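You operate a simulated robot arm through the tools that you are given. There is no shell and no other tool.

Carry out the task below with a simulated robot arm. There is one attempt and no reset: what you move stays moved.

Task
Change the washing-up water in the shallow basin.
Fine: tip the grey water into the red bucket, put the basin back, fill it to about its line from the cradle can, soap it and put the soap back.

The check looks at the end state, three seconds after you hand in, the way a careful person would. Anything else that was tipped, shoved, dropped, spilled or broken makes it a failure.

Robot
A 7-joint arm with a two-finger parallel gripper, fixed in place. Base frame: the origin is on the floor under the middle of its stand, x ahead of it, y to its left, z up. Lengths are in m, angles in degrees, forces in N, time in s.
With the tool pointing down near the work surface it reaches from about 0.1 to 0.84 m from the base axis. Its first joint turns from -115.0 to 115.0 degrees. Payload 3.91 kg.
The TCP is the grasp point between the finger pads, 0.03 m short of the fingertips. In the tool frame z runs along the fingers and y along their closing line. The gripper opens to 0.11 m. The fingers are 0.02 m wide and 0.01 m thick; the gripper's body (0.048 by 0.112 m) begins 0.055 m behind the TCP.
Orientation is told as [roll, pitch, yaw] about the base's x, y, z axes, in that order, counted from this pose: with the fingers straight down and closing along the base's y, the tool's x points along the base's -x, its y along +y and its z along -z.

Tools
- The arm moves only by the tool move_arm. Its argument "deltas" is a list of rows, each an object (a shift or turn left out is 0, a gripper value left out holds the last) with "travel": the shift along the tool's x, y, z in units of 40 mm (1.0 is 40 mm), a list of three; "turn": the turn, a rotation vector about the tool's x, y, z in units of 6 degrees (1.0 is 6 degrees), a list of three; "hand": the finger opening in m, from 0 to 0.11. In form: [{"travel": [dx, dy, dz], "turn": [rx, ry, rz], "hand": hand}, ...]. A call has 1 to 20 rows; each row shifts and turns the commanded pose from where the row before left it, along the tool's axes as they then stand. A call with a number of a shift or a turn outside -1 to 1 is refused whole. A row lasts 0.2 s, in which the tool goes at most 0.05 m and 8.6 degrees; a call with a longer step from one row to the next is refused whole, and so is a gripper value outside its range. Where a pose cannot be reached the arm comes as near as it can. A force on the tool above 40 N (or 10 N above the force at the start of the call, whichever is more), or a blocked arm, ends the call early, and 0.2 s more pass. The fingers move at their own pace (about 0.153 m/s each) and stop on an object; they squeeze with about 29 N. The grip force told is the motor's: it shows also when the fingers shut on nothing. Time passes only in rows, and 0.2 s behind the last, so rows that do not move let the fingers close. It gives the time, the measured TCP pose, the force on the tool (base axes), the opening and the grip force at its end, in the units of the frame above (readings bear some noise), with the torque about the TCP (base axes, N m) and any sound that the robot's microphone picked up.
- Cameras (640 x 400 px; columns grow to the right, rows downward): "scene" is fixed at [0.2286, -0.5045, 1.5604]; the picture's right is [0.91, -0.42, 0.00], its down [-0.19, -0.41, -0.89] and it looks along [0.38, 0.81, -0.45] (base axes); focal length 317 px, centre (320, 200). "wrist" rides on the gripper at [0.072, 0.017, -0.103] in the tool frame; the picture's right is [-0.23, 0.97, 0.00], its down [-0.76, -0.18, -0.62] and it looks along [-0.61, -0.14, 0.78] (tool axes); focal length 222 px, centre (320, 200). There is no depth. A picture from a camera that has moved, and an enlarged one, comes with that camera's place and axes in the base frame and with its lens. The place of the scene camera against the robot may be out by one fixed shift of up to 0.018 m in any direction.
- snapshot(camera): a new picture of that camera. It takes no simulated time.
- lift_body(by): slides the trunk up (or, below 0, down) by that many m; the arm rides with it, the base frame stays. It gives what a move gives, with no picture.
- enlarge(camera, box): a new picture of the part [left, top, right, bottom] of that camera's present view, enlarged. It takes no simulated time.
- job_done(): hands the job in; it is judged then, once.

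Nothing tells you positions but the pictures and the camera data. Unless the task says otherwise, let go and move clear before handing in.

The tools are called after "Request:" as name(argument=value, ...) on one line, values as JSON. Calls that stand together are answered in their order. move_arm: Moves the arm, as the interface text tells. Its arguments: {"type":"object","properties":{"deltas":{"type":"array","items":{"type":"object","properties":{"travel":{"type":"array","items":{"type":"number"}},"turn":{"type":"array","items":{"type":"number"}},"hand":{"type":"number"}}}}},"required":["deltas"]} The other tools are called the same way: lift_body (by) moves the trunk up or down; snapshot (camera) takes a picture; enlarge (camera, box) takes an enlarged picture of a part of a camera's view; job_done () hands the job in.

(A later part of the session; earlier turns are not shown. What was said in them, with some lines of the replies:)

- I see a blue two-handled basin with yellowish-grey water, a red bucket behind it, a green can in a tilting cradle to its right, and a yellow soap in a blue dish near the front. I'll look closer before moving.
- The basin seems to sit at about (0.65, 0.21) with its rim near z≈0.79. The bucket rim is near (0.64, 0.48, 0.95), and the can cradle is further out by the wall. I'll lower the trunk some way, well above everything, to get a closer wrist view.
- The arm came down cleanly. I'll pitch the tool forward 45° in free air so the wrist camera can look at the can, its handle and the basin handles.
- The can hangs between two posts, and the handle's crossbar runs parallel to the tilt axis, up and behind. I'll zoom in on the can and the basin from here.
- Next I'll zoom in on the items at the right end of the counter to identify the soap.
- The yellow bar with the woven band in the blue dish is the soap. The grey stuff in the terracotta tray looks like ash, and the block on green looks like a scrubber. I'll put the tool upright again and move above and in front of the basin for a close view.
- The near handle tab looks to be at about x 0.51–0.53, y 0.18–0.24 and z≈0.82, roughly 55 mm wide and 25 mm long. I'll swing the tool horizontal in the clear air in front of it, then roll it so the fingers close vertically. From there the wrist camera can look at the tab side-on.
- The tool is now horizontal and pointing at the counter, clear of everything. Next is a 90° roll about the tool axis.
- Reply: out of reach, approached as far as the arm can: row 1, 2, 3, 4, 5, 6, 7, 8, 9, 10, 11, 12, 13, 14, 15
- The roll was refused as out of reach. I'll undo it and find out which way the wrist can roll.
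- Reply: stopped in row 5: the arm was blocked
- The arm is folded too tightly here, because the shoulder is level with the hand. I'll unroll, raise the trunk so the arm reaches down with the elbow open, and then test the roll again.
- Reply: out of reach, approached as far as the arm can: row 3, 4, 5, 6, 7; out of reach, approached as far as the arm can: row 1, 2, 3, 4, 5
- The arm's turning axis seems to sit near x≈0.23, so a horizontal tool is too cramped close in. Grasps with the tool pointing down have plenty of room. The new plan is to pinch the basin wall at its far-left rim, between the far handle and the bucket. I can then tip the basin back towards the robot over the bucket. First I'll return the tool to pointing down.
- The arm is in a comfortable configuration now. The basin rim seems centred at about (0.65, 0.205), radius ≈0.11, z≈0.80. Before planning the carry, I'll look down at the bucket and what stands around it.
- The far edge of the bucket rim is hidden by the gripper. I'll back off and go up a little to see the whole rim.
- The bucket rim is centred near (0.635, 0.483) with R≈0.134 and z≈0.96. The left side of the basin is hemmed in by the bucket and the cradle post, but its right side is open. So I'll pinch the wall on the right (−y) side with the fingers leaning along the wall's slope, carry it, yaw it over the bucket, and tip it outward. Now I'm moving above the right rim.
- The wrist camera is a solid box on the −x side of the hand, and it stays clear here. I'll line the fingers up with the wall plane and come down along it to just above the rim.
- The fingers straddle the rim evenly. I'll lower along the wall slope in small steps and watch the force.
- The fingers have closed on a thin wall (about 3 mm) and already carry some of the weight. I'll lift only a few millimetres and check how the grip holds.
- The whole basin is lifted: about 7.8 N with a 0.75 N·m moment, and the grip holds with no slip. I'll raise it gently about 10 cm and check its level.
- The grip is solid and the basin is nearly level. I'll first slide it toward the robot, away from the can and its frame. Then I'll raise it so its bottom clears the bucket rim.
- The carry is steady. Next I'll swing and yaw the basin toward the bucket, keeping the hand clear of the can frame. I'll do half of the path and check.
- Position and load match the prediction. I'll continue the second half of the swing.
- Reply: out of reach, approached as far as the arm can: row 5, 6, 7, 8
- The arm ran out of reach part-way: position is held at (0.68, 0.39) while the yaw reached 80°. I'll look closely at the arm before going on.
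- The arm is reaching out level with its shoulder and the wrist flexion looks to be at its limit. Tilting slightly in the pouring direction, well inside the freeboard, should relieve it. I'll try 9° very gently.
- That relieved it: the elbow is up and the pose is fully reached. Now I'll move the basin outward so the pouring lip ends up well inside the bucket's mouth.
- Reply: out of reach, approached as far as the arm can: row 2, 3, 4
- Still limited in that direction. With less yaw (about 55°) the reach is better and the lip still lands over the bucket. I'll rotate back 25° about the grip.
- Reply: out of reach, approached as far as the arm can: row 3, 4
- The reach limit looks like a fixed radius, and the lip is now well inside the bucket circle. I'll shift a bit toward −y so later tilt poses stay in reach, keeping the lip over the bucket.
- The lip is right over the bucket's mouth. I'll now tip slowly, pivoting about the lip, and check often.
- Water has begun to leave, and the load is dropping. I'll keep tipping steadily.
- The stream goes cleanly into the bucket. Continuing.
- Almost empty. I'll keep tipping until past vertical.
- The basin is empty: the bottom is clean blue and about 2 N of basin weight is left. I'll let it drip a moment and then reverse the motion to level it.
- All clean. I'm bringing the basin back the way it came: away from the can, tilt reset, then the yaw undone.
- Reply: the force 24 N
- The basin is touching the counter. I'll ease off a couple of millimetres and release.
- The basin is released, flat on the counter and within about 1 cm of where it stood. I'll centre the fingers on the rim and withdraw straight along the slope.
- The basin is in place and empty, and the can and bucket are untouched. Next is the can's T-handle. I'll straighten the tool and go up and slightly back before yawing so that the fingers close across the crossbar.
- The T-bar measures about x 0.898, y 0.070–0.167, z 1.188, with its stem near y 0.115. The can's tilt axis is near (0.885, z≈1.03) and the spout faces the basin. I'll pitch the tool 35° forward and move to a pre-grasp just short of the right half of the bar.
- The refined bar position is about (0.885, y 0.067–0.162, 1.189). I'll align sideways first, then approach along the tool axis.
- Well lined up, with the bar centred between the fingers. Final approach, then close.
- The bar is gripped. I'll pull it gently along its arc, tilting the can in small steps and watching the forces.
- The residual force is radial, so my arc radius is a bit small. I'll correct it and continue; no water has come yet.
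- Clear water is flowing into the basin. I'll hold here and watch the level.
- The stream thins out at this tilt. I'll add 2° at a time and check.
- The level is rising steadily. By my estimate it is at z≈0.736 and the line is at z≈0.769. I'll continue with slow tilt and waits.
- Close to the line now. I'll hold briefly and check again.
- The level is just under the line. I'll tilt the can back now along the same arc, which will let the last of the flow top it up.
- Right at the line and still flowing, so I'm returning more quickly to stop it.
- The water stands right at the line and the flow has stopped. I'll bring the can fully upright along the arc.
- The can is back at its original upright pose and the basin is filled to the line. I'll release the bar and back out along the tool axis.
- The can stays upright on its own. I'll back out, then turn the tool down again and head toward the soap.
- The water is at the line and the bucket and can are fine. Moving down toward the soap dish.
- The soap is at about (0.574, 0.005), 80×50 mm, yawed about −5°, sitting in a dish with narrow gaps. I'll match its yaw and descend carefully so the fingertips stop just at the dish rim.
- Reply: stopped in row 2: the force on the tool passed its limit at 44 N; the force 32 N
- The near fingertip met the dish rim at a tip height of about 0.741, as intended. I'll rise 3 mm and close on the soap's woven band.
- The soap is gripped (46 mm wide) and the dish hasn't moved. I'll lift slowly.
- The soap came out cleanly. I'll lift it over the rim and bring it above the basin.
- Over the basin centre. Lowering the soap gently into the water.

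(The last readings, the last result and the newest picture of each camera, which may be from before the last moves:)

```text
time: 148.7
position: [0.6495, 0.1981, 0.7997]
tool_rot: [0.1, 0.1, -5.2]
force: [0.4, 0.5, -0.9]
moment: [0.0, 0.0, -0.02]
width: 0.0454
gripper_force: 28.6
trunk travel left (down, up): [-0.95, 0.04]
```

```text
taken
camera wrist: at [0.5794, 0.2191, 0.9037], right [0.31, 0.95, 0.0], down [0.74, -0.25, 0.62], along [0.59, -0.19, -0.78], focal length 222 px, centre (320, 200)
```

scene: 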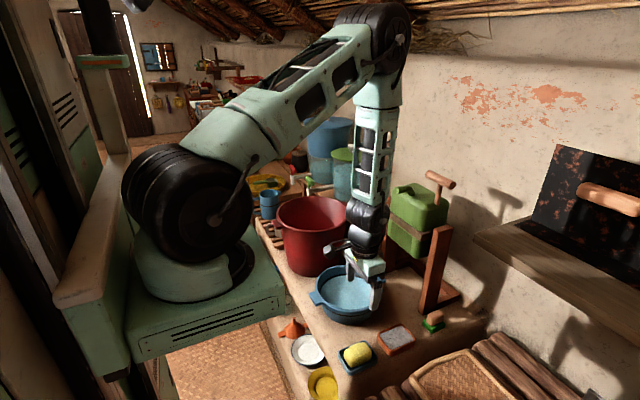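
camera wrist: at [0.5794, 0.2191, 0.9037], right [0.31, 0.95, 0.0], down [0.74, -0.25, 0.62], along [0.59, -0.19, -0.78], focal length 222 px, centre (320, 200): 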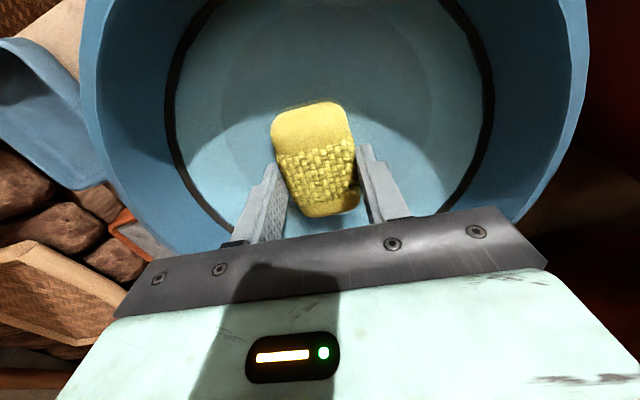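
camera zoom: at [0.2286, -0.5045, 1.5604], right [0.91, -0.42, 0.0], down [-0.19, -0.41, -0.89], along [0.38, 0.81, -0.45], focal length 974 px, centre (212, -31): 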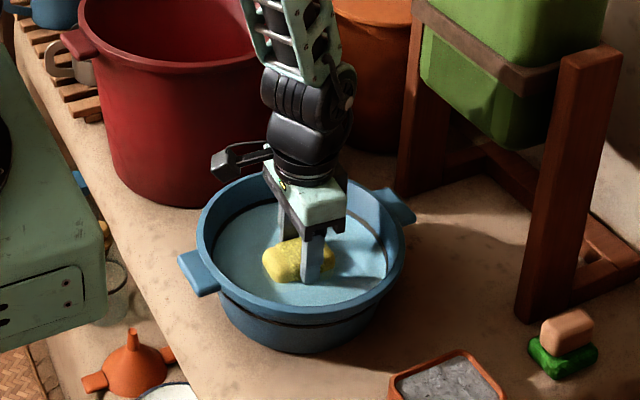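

Request:
move_arm(deltas=[{"travel": [0, 0, 0.2], "hand": 0}, {"travel": [0, 0, 0.15], "hand": 0}, {"travel": [0.25, 0, 0], "hand": 0}, {"travel": [0.15, 0.25, 0], "hand": 0}, {"travel": [-0.25, 0.2, 0], "hand": 0}, {"travel": [-0.3, -0.2, 0], "hand": 0}, {"travel": [-0.15, -0.35, 0], "hand": 0}, {"travel": [0.25, -0.2, 0], "hand": 0}, {"travel": [0.3, 0.15, 0], "hand": 0}, {"travel": [-0.25, 0.15, 0], "hand": 0}, {"hand": 0}])

Request:
enlarge(camera="scene", box=[290, 210, 420, 340])

Request:
snapshot(camera="wrist")

```text
time: 151.1
position: [0.6521, 0.1966, 0.7863]
tool_rot: [0.0, 0.0, -5.2]
force: [-0.3, 0.1, -0.9]
moment: [0.05, 0.02, 0.0]
width: 0.0455
gripper_force: 29.6
trunk travel left (down, up): [-0.95, 0.04]
```

```text
3.08 times, centred on (355, 275) of scene
camera zoom: at [0.2286, -0.5045, 1.5604], right [0.91, -0.42, 0.0], down [-0.19, -0.41, -0.89], along [0.38, 0.81, -0.45], focal length 974 px, centre (212, -31)
```

zoom: 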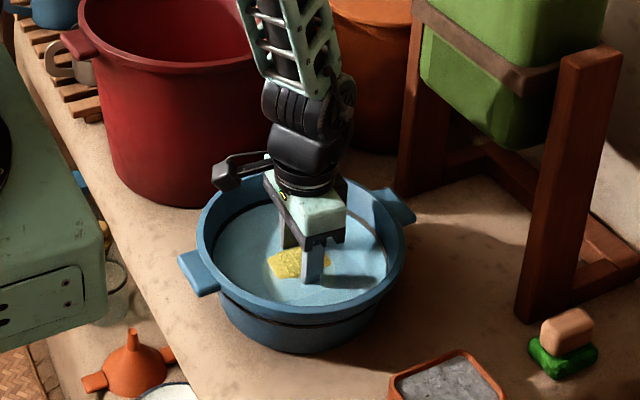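

```text
taken
camera wrist: at [0.5807, 0.2198, 0.8893], right [0.31, 0.95, 0.0], down [0.74, -0.25, 0.62], along [0.59, -0.19, -0.78], focal length 222 px, centre (320, 200)
```

wrist: 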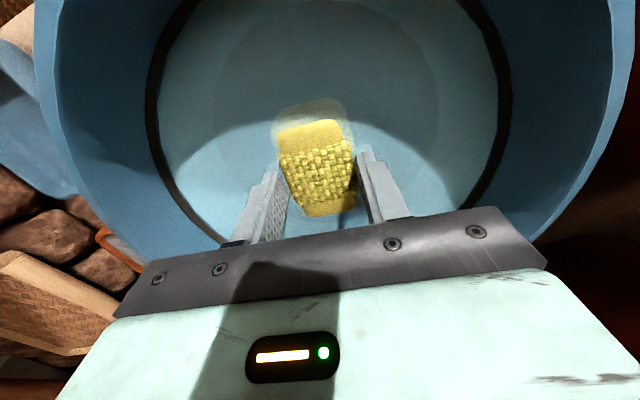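

The soap is in the water. I'll swish it around for several seconds to soap the water well.

Request:
move_arm(deltas=[{"travel": [0.4, 0, 0.03], "hand": 0}, {"travel": [0.25, 0.4, 0], "hand": 0}, {"travel": [-0.4, 0.4, 0], "hand": 0}, {"travel": [-0.5, -0.4, 0], "hand": 0}, {"travel": [-0.25, -0.55, 0], "hand": 0}, {"travel": [0.4, -0.3, 0], "hand": 0}, {"travel": [0.5, 0.25, 0], "hand": 0}, {"travel": [-0.1, 0.5, 0], "hand": 0}, {"travel": [-0.5, 0.2, 0], "hand": 0}, {"travel": [-0.35, -0.4, 0], "hand": 0}, {"travel": [0.1, -0.5, 0], "hand": 0}, {"travel": [0.5, -0.1, 0], "hand": 0}, {"travel": [0.35, 0.4, 0], "hand": 0}, {"travel": [-0.2, 0.5, 0], "hand": 0}, {"travel": [-0.5, 0.0, 0], "hand": 0}, {"travel": [-0.2, -0.5, 0], "hand": 0}, {"travel": [0.3, -0.3, 0], "hand": 0}, {"travel": [0.2, 0.4, 0], "hand": 0}, {"hand": 0}, {"hand": 0}])

Request:
enlarge(camera="scene", box=[290, 210, 420, 340])

Request:
snapshot(camera="wrist")

```text
time: 155.3
position: [0.6494, 0.1978, 0.7843]
tool_rot: [0.0, 0.1, -5.1]
force: [-0.4, -0.2, -0.3]
moment: [0.0, 0.02, 0.01]
width: 0.0453
gripper_force: 28.7
trunk travel left (down, up): [-0.95, 0.04]
```

```text
3.08 times, centred on (355, 275) of scene
camera zoom: at [0.2286, -0.5045, 1.5604], right [0.91, -0.42, 0.0], down [-0.19, -0.41, -0.89], along [0.38, 0.81, -0.45], focal length 974 px, centre (212, -31)
```

zoom: 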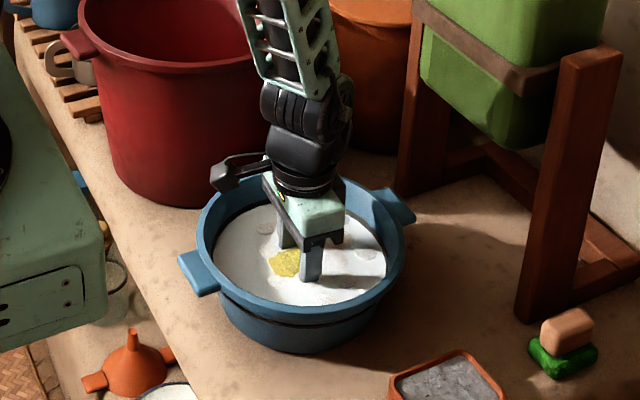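

```text
taken
camera wrist: at [0.5791, 0.2201, 0.8883], right [0.31, 0.95, 0.0], down [0.74, -0.25, 0.62], along [0.59, -0.19, -0.78], focal length 222 px, centre (320, 200)
```

wrist: 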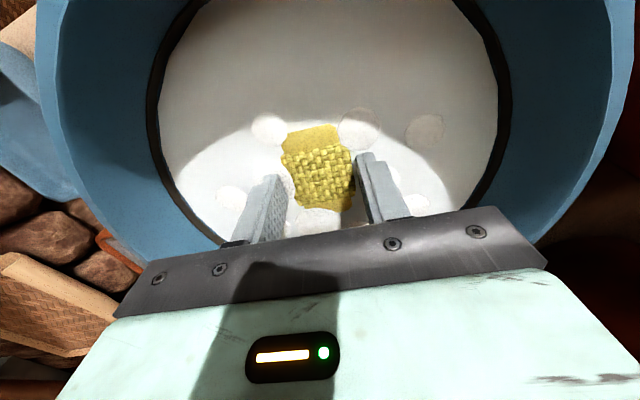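

The water has turned white and sudsy. I'll raise the soap, let it drip over the basin for a moment, and then carry it back above its dish.

Request:
move_arm(deltas=[{"travel": [0, 0, -0.25], "hand": 0}, {"travel": [0, 0, -0.4], "hand": 0}, {"travel": [0, 0, -0.5], "hand": 0}, {"travel": [0, 0, -0.5], "hand": 0}, {"travel": [0, 0, -0.5], "hand": 0}, {"travel": [0, 0, -0.5], "hand": 0}, {"travel": [0, 0, -0.4], "hand": 0}, {"hand": 0}, {"hand": 0}, {"hand": 0}, {"hand": 0}, {"hand": 0}, {"hand": 0}])

Request:
move_arm(deltas=[{"travel": [0.12, -0.45, 0], "hand": 0}, {"travel": [0.205, -0.724, 0], "hand": 0}, {"travel": [0.22, -0.8, 0], "hand": 0}, {"travel": [0.22, -0.8, 0], "hand": 0}, {"travel": [0.22, -0.8, 0], "hand": 0}, {"travel": [0.22, -0.8, 0], "hand": 0}, {"travel": [0.2, -0.6, 0], "hand": 0}, {"hand": 0}])

Request:
snapshot(camera="wrist")

Request:
enlarge(camera="scene", box=[290, 240, 420, 385])

```text
time: 158.1
position: [0.6541, 0.1984, 0.9075]
tool_rot: [0.1, 0.1, -5.1]
force: [0.0, -0.9, -0.4]
moment: [0.01, 0.0, -0.01]
width: 0.0454
gripper_force: 29.0
trunk travel left (down, up): [-0.95, 0.04]
```

```text
time: 159.9
position: [0.5797, 0.0066, 0.9052]
tool_rot: [0.3, 0.2, -5.2]
force: [-0.3, 0.1, -1.2]
moment: [-0.02, 0.01, 0.01]
width: 0.0455
gripper_force: 29.1
trunk travel left (down, up): [-0.95, 0.04]
```

```text
taken
camera wrist: at [0.5085, 0.0289, 1.01], right [0.31, 0.95, 0.0], down [0.74, -0.25, 0.62], along [0.59, -0.19, -0.78], focal length 222 px, centre (320, 200)
```

wrist: 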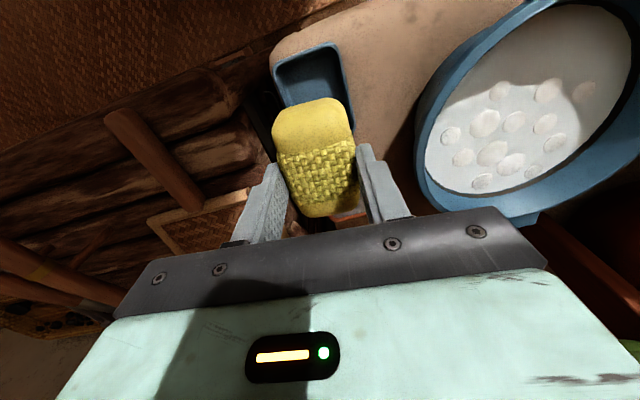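

```text
2.76 times, centred on (355, 312) of scene
camera zoom: at [0.2286, -0.5045, 1.5604], right [0.91, -0.42, 0.0], down [-0.19, -0.41, -0.89], along [0.38, 0.81, -0.45], focal length 873 px, centre (223, -110)
```

zoom: 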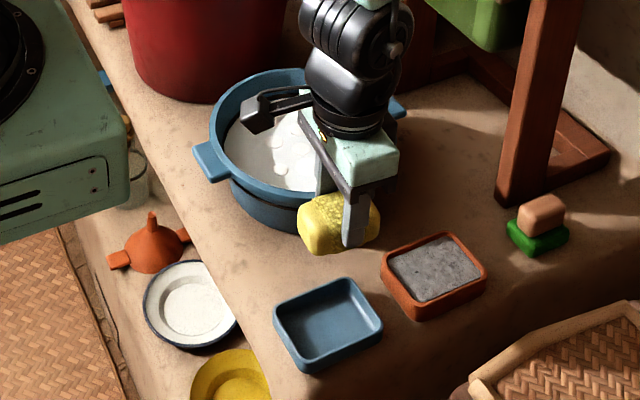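

Request:
move_arm(deltas=[{"travel": [0.125, -0.15, 0.2], "hand": 0}, {"travel": [0, 0, 0.6], "hand": 0}, {"travel": [0, 0, 0.6], "hand": 0}, {"travel": [0, 0, 0.6], "hand": 0}, {"travel": [0, 0, 0.4], "hand": 0}, {"hand": 0}])

Request:
enlarge(camera="wrist", box=[220, 50, 440, 240])

Request:
enlarge(camera="scene", box=[330, 300, 410, 385])

```text
time: 161.3
position: [0.5733, -0.0, 0.8101]
tool_rot: [0.2, 0.2, -5.1]
force: [-0.8, -0.4, -1.8]
moment: [-0.01, 0.02, 0.01]
width: 0.045
gripper_force: 29.1
trunk travel left (down, up): [-0.95, 0.04]
```

```text
2.11 times, centred on (330, 145) of wrist
camera zoom: at [0.5021, 0.0226, 0.9141], right [0.31, 0.95, 0.0], down [0.74, -0.25, 0.62], along [0.59, -0.19, -0.78], focal length 468 px, centre (299, 316)
```

zoom: 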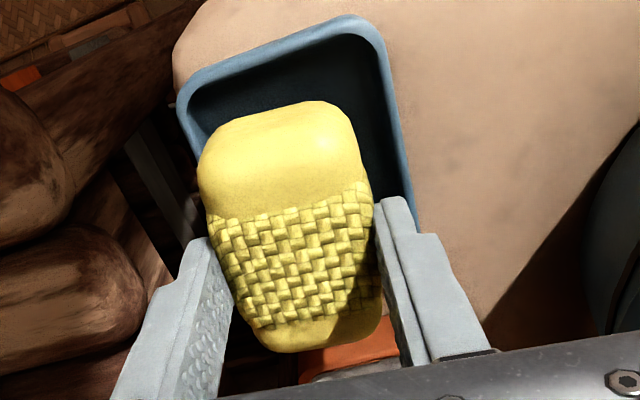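

```text
4.71 times, centred on (370, 342) of scene
camera zoom: at [0.2286, -0.5045, 1.5604], right [0.91, -0.42, 0.0], down [-0.19, -0.41, -0.89], along [0.38, 0.81, -0.45], focal length 1490 px, centre (85, -471)
```

zoom: 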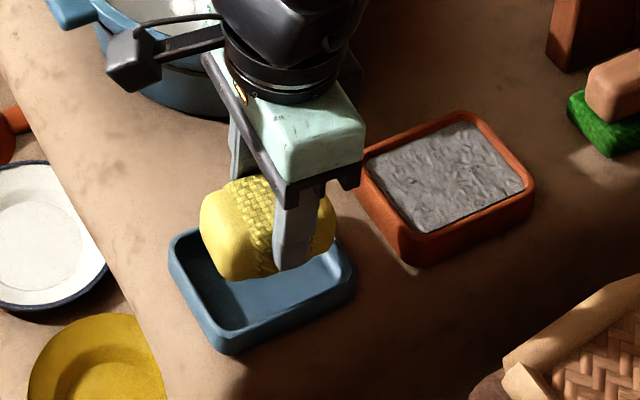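

Request:
move_arm(deltas=[{"travel": [-0.02, 0.025, 0.3], "hand": 0}, {"travel": [0, 0, 0.3], "hand": 0}, {"travel": [0, 0, 0.22], "hand": 0}, {"hand": 0}])

Request:
enlarge(camera="wrist", box=[220, 50, 440, 240])

Request:
enlarge(camera="scene", box=[330, 300, 410, 385])

```text
time: 162.3
position: [0.5745, 0.0015, 0.7784]
tool_rot: [0.2, 0.1, -5.1]
force: [0.0, 0.2, -1.0]
moment: [0.01, 0.02, -0.02]
width: 0.0452
gripper_force: 28.7
trunk travel left (down, up): [-0.95, 0.04]
```

```text
2.11 times, centred on (330, 145) of wrist
camera zoom: at [0.503, 0.0234, 0.8815], right [0.31, 0.95, 0.0], down [0.74, -0.25, 0.62], along [0.59, -0.19, -0.78], focal length 468 px, centre (299, 316)
```

zoom: 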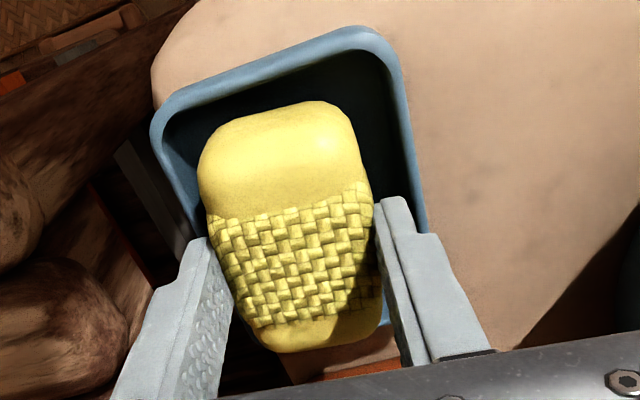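

```text
4.71 times, centred on (370, 342) of scene
camera zoom: at [0.2286, -0.5045, 1.5604], right [0.91, -0.42, 0.0], down [-0.19, -0.41, -0.89], along [0.38, 0.81, -0.45], focal length 1490 px, centre (85, -471)
```

zoom: 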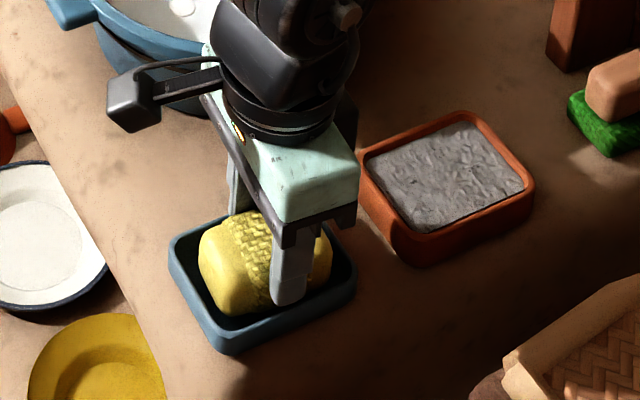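

Request:
move_arm(deltas=[{"travel": [0, 0, 0.06], "hand": 0}, {"hand": 0}])

Request:
move_arm(deltas=[{"travel": [0, 0, 0.04], "hand": 0}, {"hand": 0}])

```text
time: 162.9
position: [0.5744, 0.0005, 0.7757]
tool_rot: [0.1, 0.1, -5.1]
force: [0.1, -0.5, -1.6]
moment: [-0.02, 0.03, 0.01]
width: 0.0453
gripper_force: 28.5
trunk travel left (down, up): [-0.95, 0.04]
```

```text
time: 163.5
position: [0.5743, -0.0, 0.7752]
tool_rot: [0.1, 0.2, -5.2]
force: [0.0, -1.0, 5.8]
moment: [-0.19, 0.01, -0.03]
width: 0.0452
gripper_force: 29.0
trunk travel left (down, up): [-0.95, 0.04]
```

Touching down. I'll ease up 1 mm, open the fingers and lift away.

Request:
move_arm(deltas=[{"travel": [0, 0, -0.03], "hand": 0}, {"hand": 0.05}, {"hand": 0.06}, {"hand": 0.064}])

Request:
enlarge(camera="wrist", box=[220, 50, 440, 240])

Request:
enlarge(camera="scene", box=[330, 300, 410, 385])

```text
time: 164.5
position: [0.5736, 0.0001, 0.775]
tool_rot: [0.1, 0.1, -5.1]
force: [0.7, 0.8, 0.2]
moment: [0.0, 0.0, 0.01]
width: 0.064
gripper_force: 0.0
trunk travel left (down, up): [-0.95, 0.04]
```

```text
2.11 times, centred on (330, 145) of wrist
camera zoom: at [0.5026, 0.0232, 0.8782], right [0.31, 0.95, 0.0], down [0.74, -0.25, 0.62], along [0.59, -0.19, -0.78], focal length 468 px, centre (299, 316)
```

zoom: 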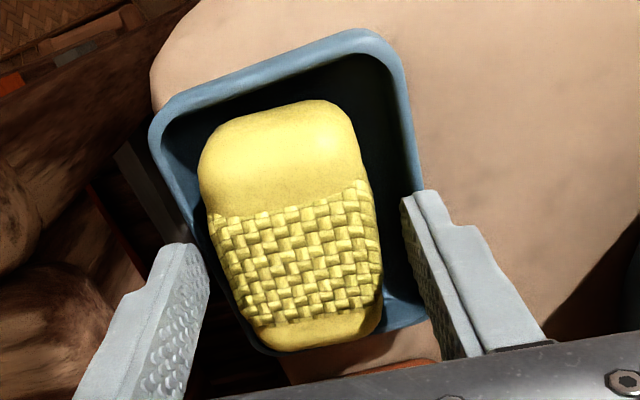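

```text
4.71 times, centred on (370, 342) of scene
camera zoom: at [0.2286, -0.5045, 1.5604], right [0.91, -0.42, 0.0], down [-0.19, -0.41, -0.89], along [0.38, 0.81, -0.45], focal length 1490 px, centre (85, -471)
```

zoom: 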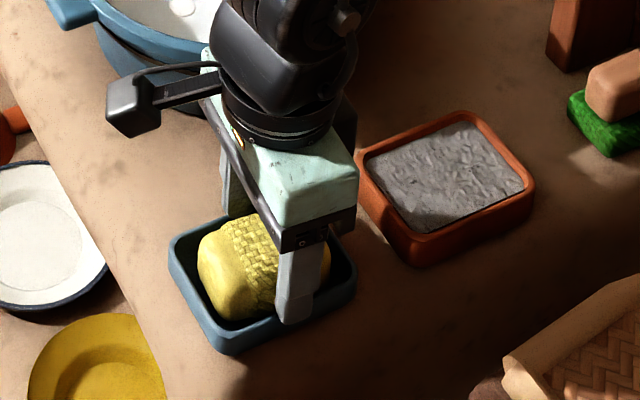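

The soap is back in its dish and free of the fingers. Rising straight up and clear.

Request:
move_arm(deltas=[{"travel": [0, 0, -0.4], "hand": 0.064}, {"travel": [0, 0, -0.7]}, {"travel": [0, 0, -0.9]}, {"travel": [0, 0, -0.9]}, {"travel": [0, 0, -0.9]}, {"travel": [0.3, 0, -0.9]}, {"travel": [0.4, 0, -0.9]}, {"travel": [0.4, 0, -0.9]}, {"travel": [0.4, 0, -0.9]}, {"travel": [0.4, 0, -0.9]}, {"travel": [0.4, 0, -0.9]}])

Request:
snapshot(camera="scene")

Request:
snapshot(camera="wrist")

```text
time: 166.9
position: [0.4797, 0.0046, 1.1454]
tool_rot: [0.1, 0.3, -5.1]
force: [0.0, -0.5, 0.7]
moment: [-0.02, 0.03, 0.02]
width: 0.0639
gripper_force: 0.0
trunk travel left (down, up): [-0.95, 0.04]
```

```text
taken
```

scene: 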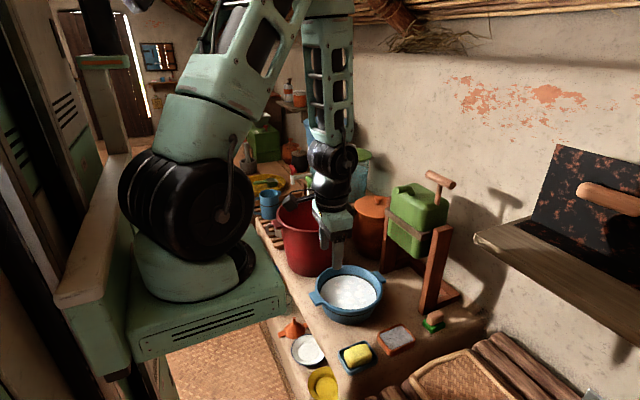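

```text
taken
camera wrist: at [0.4093, 0.0268, 1.2497], right [0.31, 0.95, 0.0], down [0.74, -0.25, 0.62], along [0.59, -0.19, -0.78], focal length 222 px, centre (320, 200)
```

wrist: 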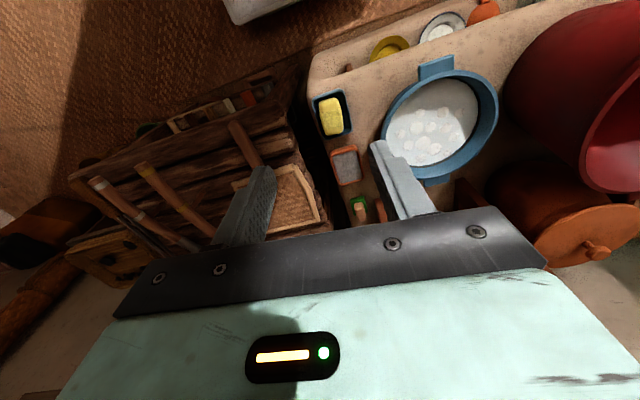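

Request:
enlarge(camera="scene", box=[290, 245, 450, 385])

Request:
enlarge(camera="wrist", box=[300, 40, 520, 200])

Request:
enlarge(camera="scene", box=[300, 255, 400, 330])

```text
2.86 times, centred on (370, 315) of scene
camera zoom: at [0.2286, -0.5045, 1.5604], right [0.91, -0.42, 0.0], down [-0.19, -0.41, -0.89], along [0.38, 0.81, -0.45], focal length 904 px, centre (177, -129)
```

zoom: 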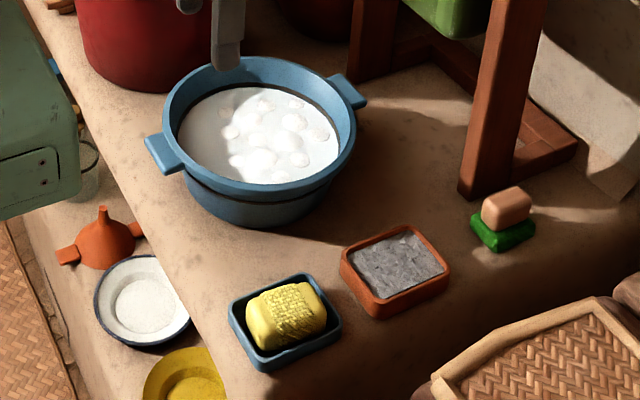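

```text
2.50 times, centred on (410, 120) of wrist
camera zoom: at [0.4093, 0.0268, 1.2497], right [0.31, 0.95, 0.0], down [0.74, -0.25, 0.62], along [0.59, -0.19, -0.78], focal length 555 px, centre (95, 400)
```

zoom: 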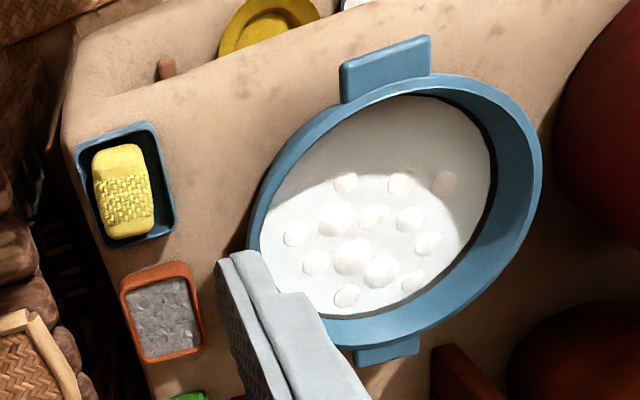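

```text
5.33 times, centred on (350, 292) of scene
camera zoom: at [0.2286, -0.5045, 1.5604], right [0.91, -0.42, 0.0], down [-0.19, -0.41, -0.89], along [0.38, 0.81, -0.45], focal length 1688 px, centre (160, -293)
```

zoom: 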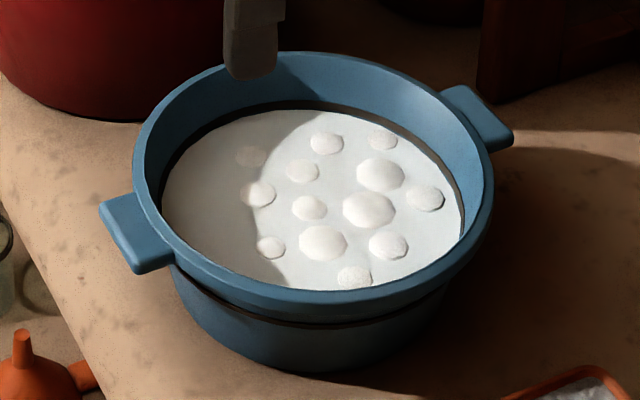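

Everything looks right: suds at the line, soap in its dish, can upright, basin within a few millimetres of its spot. I'll retreat up toward the start pose and take a last look at the bucket and the surroundings.

Request:
move_arm(deltas=[{"travel": [0.1, 0.4, -0.8], "turn": [0, 0, -0.4]}, {"travel": [0.05, 0.6, -0.7], "turn": [0, 0, -0.45]}, {"travel": [0, 0.7, -0.6]}, {"travel": [0, 0.7, -0.6]}, {"travel": [0, 0.7, -0.6]}, {"travel": [0, 0.7, -0.6]}, {"travel": [0, 0.7, -0.5]}])

Request:
snapshot(camera="wrist")

Request:
snapshot(camera="scene")

```text
time: 168.5
position: [0.4789, 0.1872, 1.3218]
tool_rot: [0.2, 0.1, 0.0]
force: [0.6, 0.5, -0.5]
moment: [0.0, 0.01, 0.02]
width: 0.0641
gripper_force: 0.0
trunk travel left (down, up): [-0.95, 0.04]
```

```text
taken
camera wrist: at [0.4061, 0.2034, 1.4257], right [0.23, 0.97, 0.0], down [0.76, -0.18, 0.62], along [0.61, -0.14, -0.78], focal length 222 px, centre (320, 200)
```

wrist: 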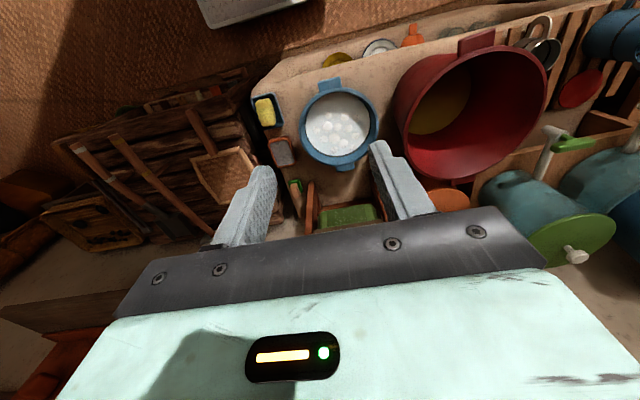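

```text
taken
```

scene: 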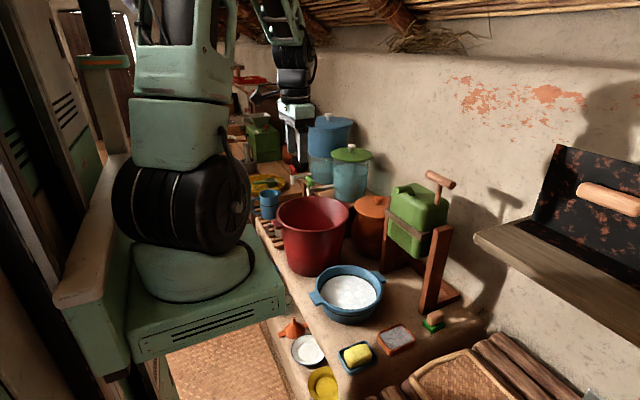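

Request:
enlarge(camera="wrist", box=[240, 20, 560, 220])

Request:
enlarge(camera="scene", box=[240, 160, 470, 340])

```text
2.00 times, centred on (400, 120) of wrist
camera zoom: at [0.4061, 0.2034, 1.4257], right [0.23, 0.97, 0.0], down [0.76, -0.18, 0.62], along [0.61, -0.14, -0.78], focal length 444 px, centre (160, 360)
```

zoom: 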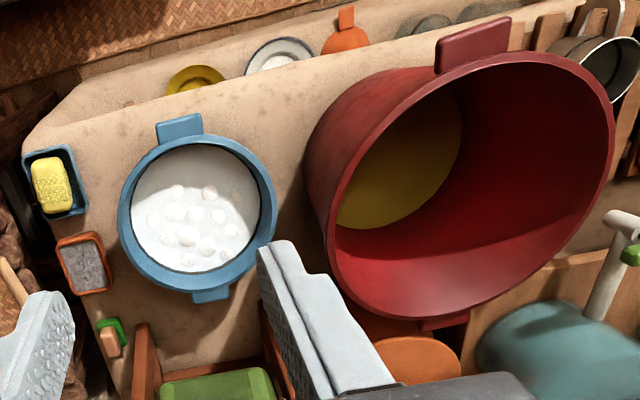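

```text
2.22 times, centred on (355, 250) of scene
camera zoom: at [0.2286, -0.5045, 1.5604], right [0.91, -0.42, 0.0], down [-0.19, -0.41, -0.89], along [0.38, 0.81, -0.45], focal length 704 px, centre (242, 89)
```

zoom: 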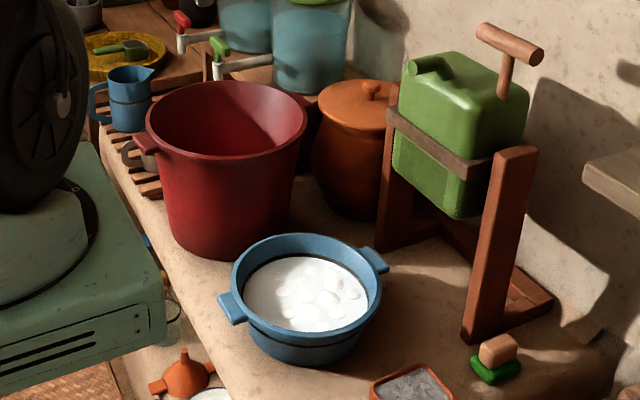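

The grey water is in the red bucket. The basin is back in place, filled to its line and sudsy, the can is upright, the soap is in its dish, and I can see no spills. The gripper is open and clear, so I'm handing in.

Request:
job_done()

```text
The job is handed in.
```

The washing-up water is changed and the job is handed in. I haven't been told the check's result.

- **Grey water:** all of it went into the red bucket. The basin was empty before I put it back.
- **Basin:** it is back within about 1 cm of where it stood, handles facing the same way.
- **Fresh water:** I filled it from the cradle can to right at its line. The can is upright again and was steady once I let go.
- **Soap:** I swished it in the water until it turned white and sudsy, then put it back in its blue dish.

One fingertip pressed on the soap dish's rim at about 44 N while I was lining up to grip the soap. The dish did not appear to move. In the last pictures nothing else looked moved and I saw no spills. The gripper is open and clear of the counter.
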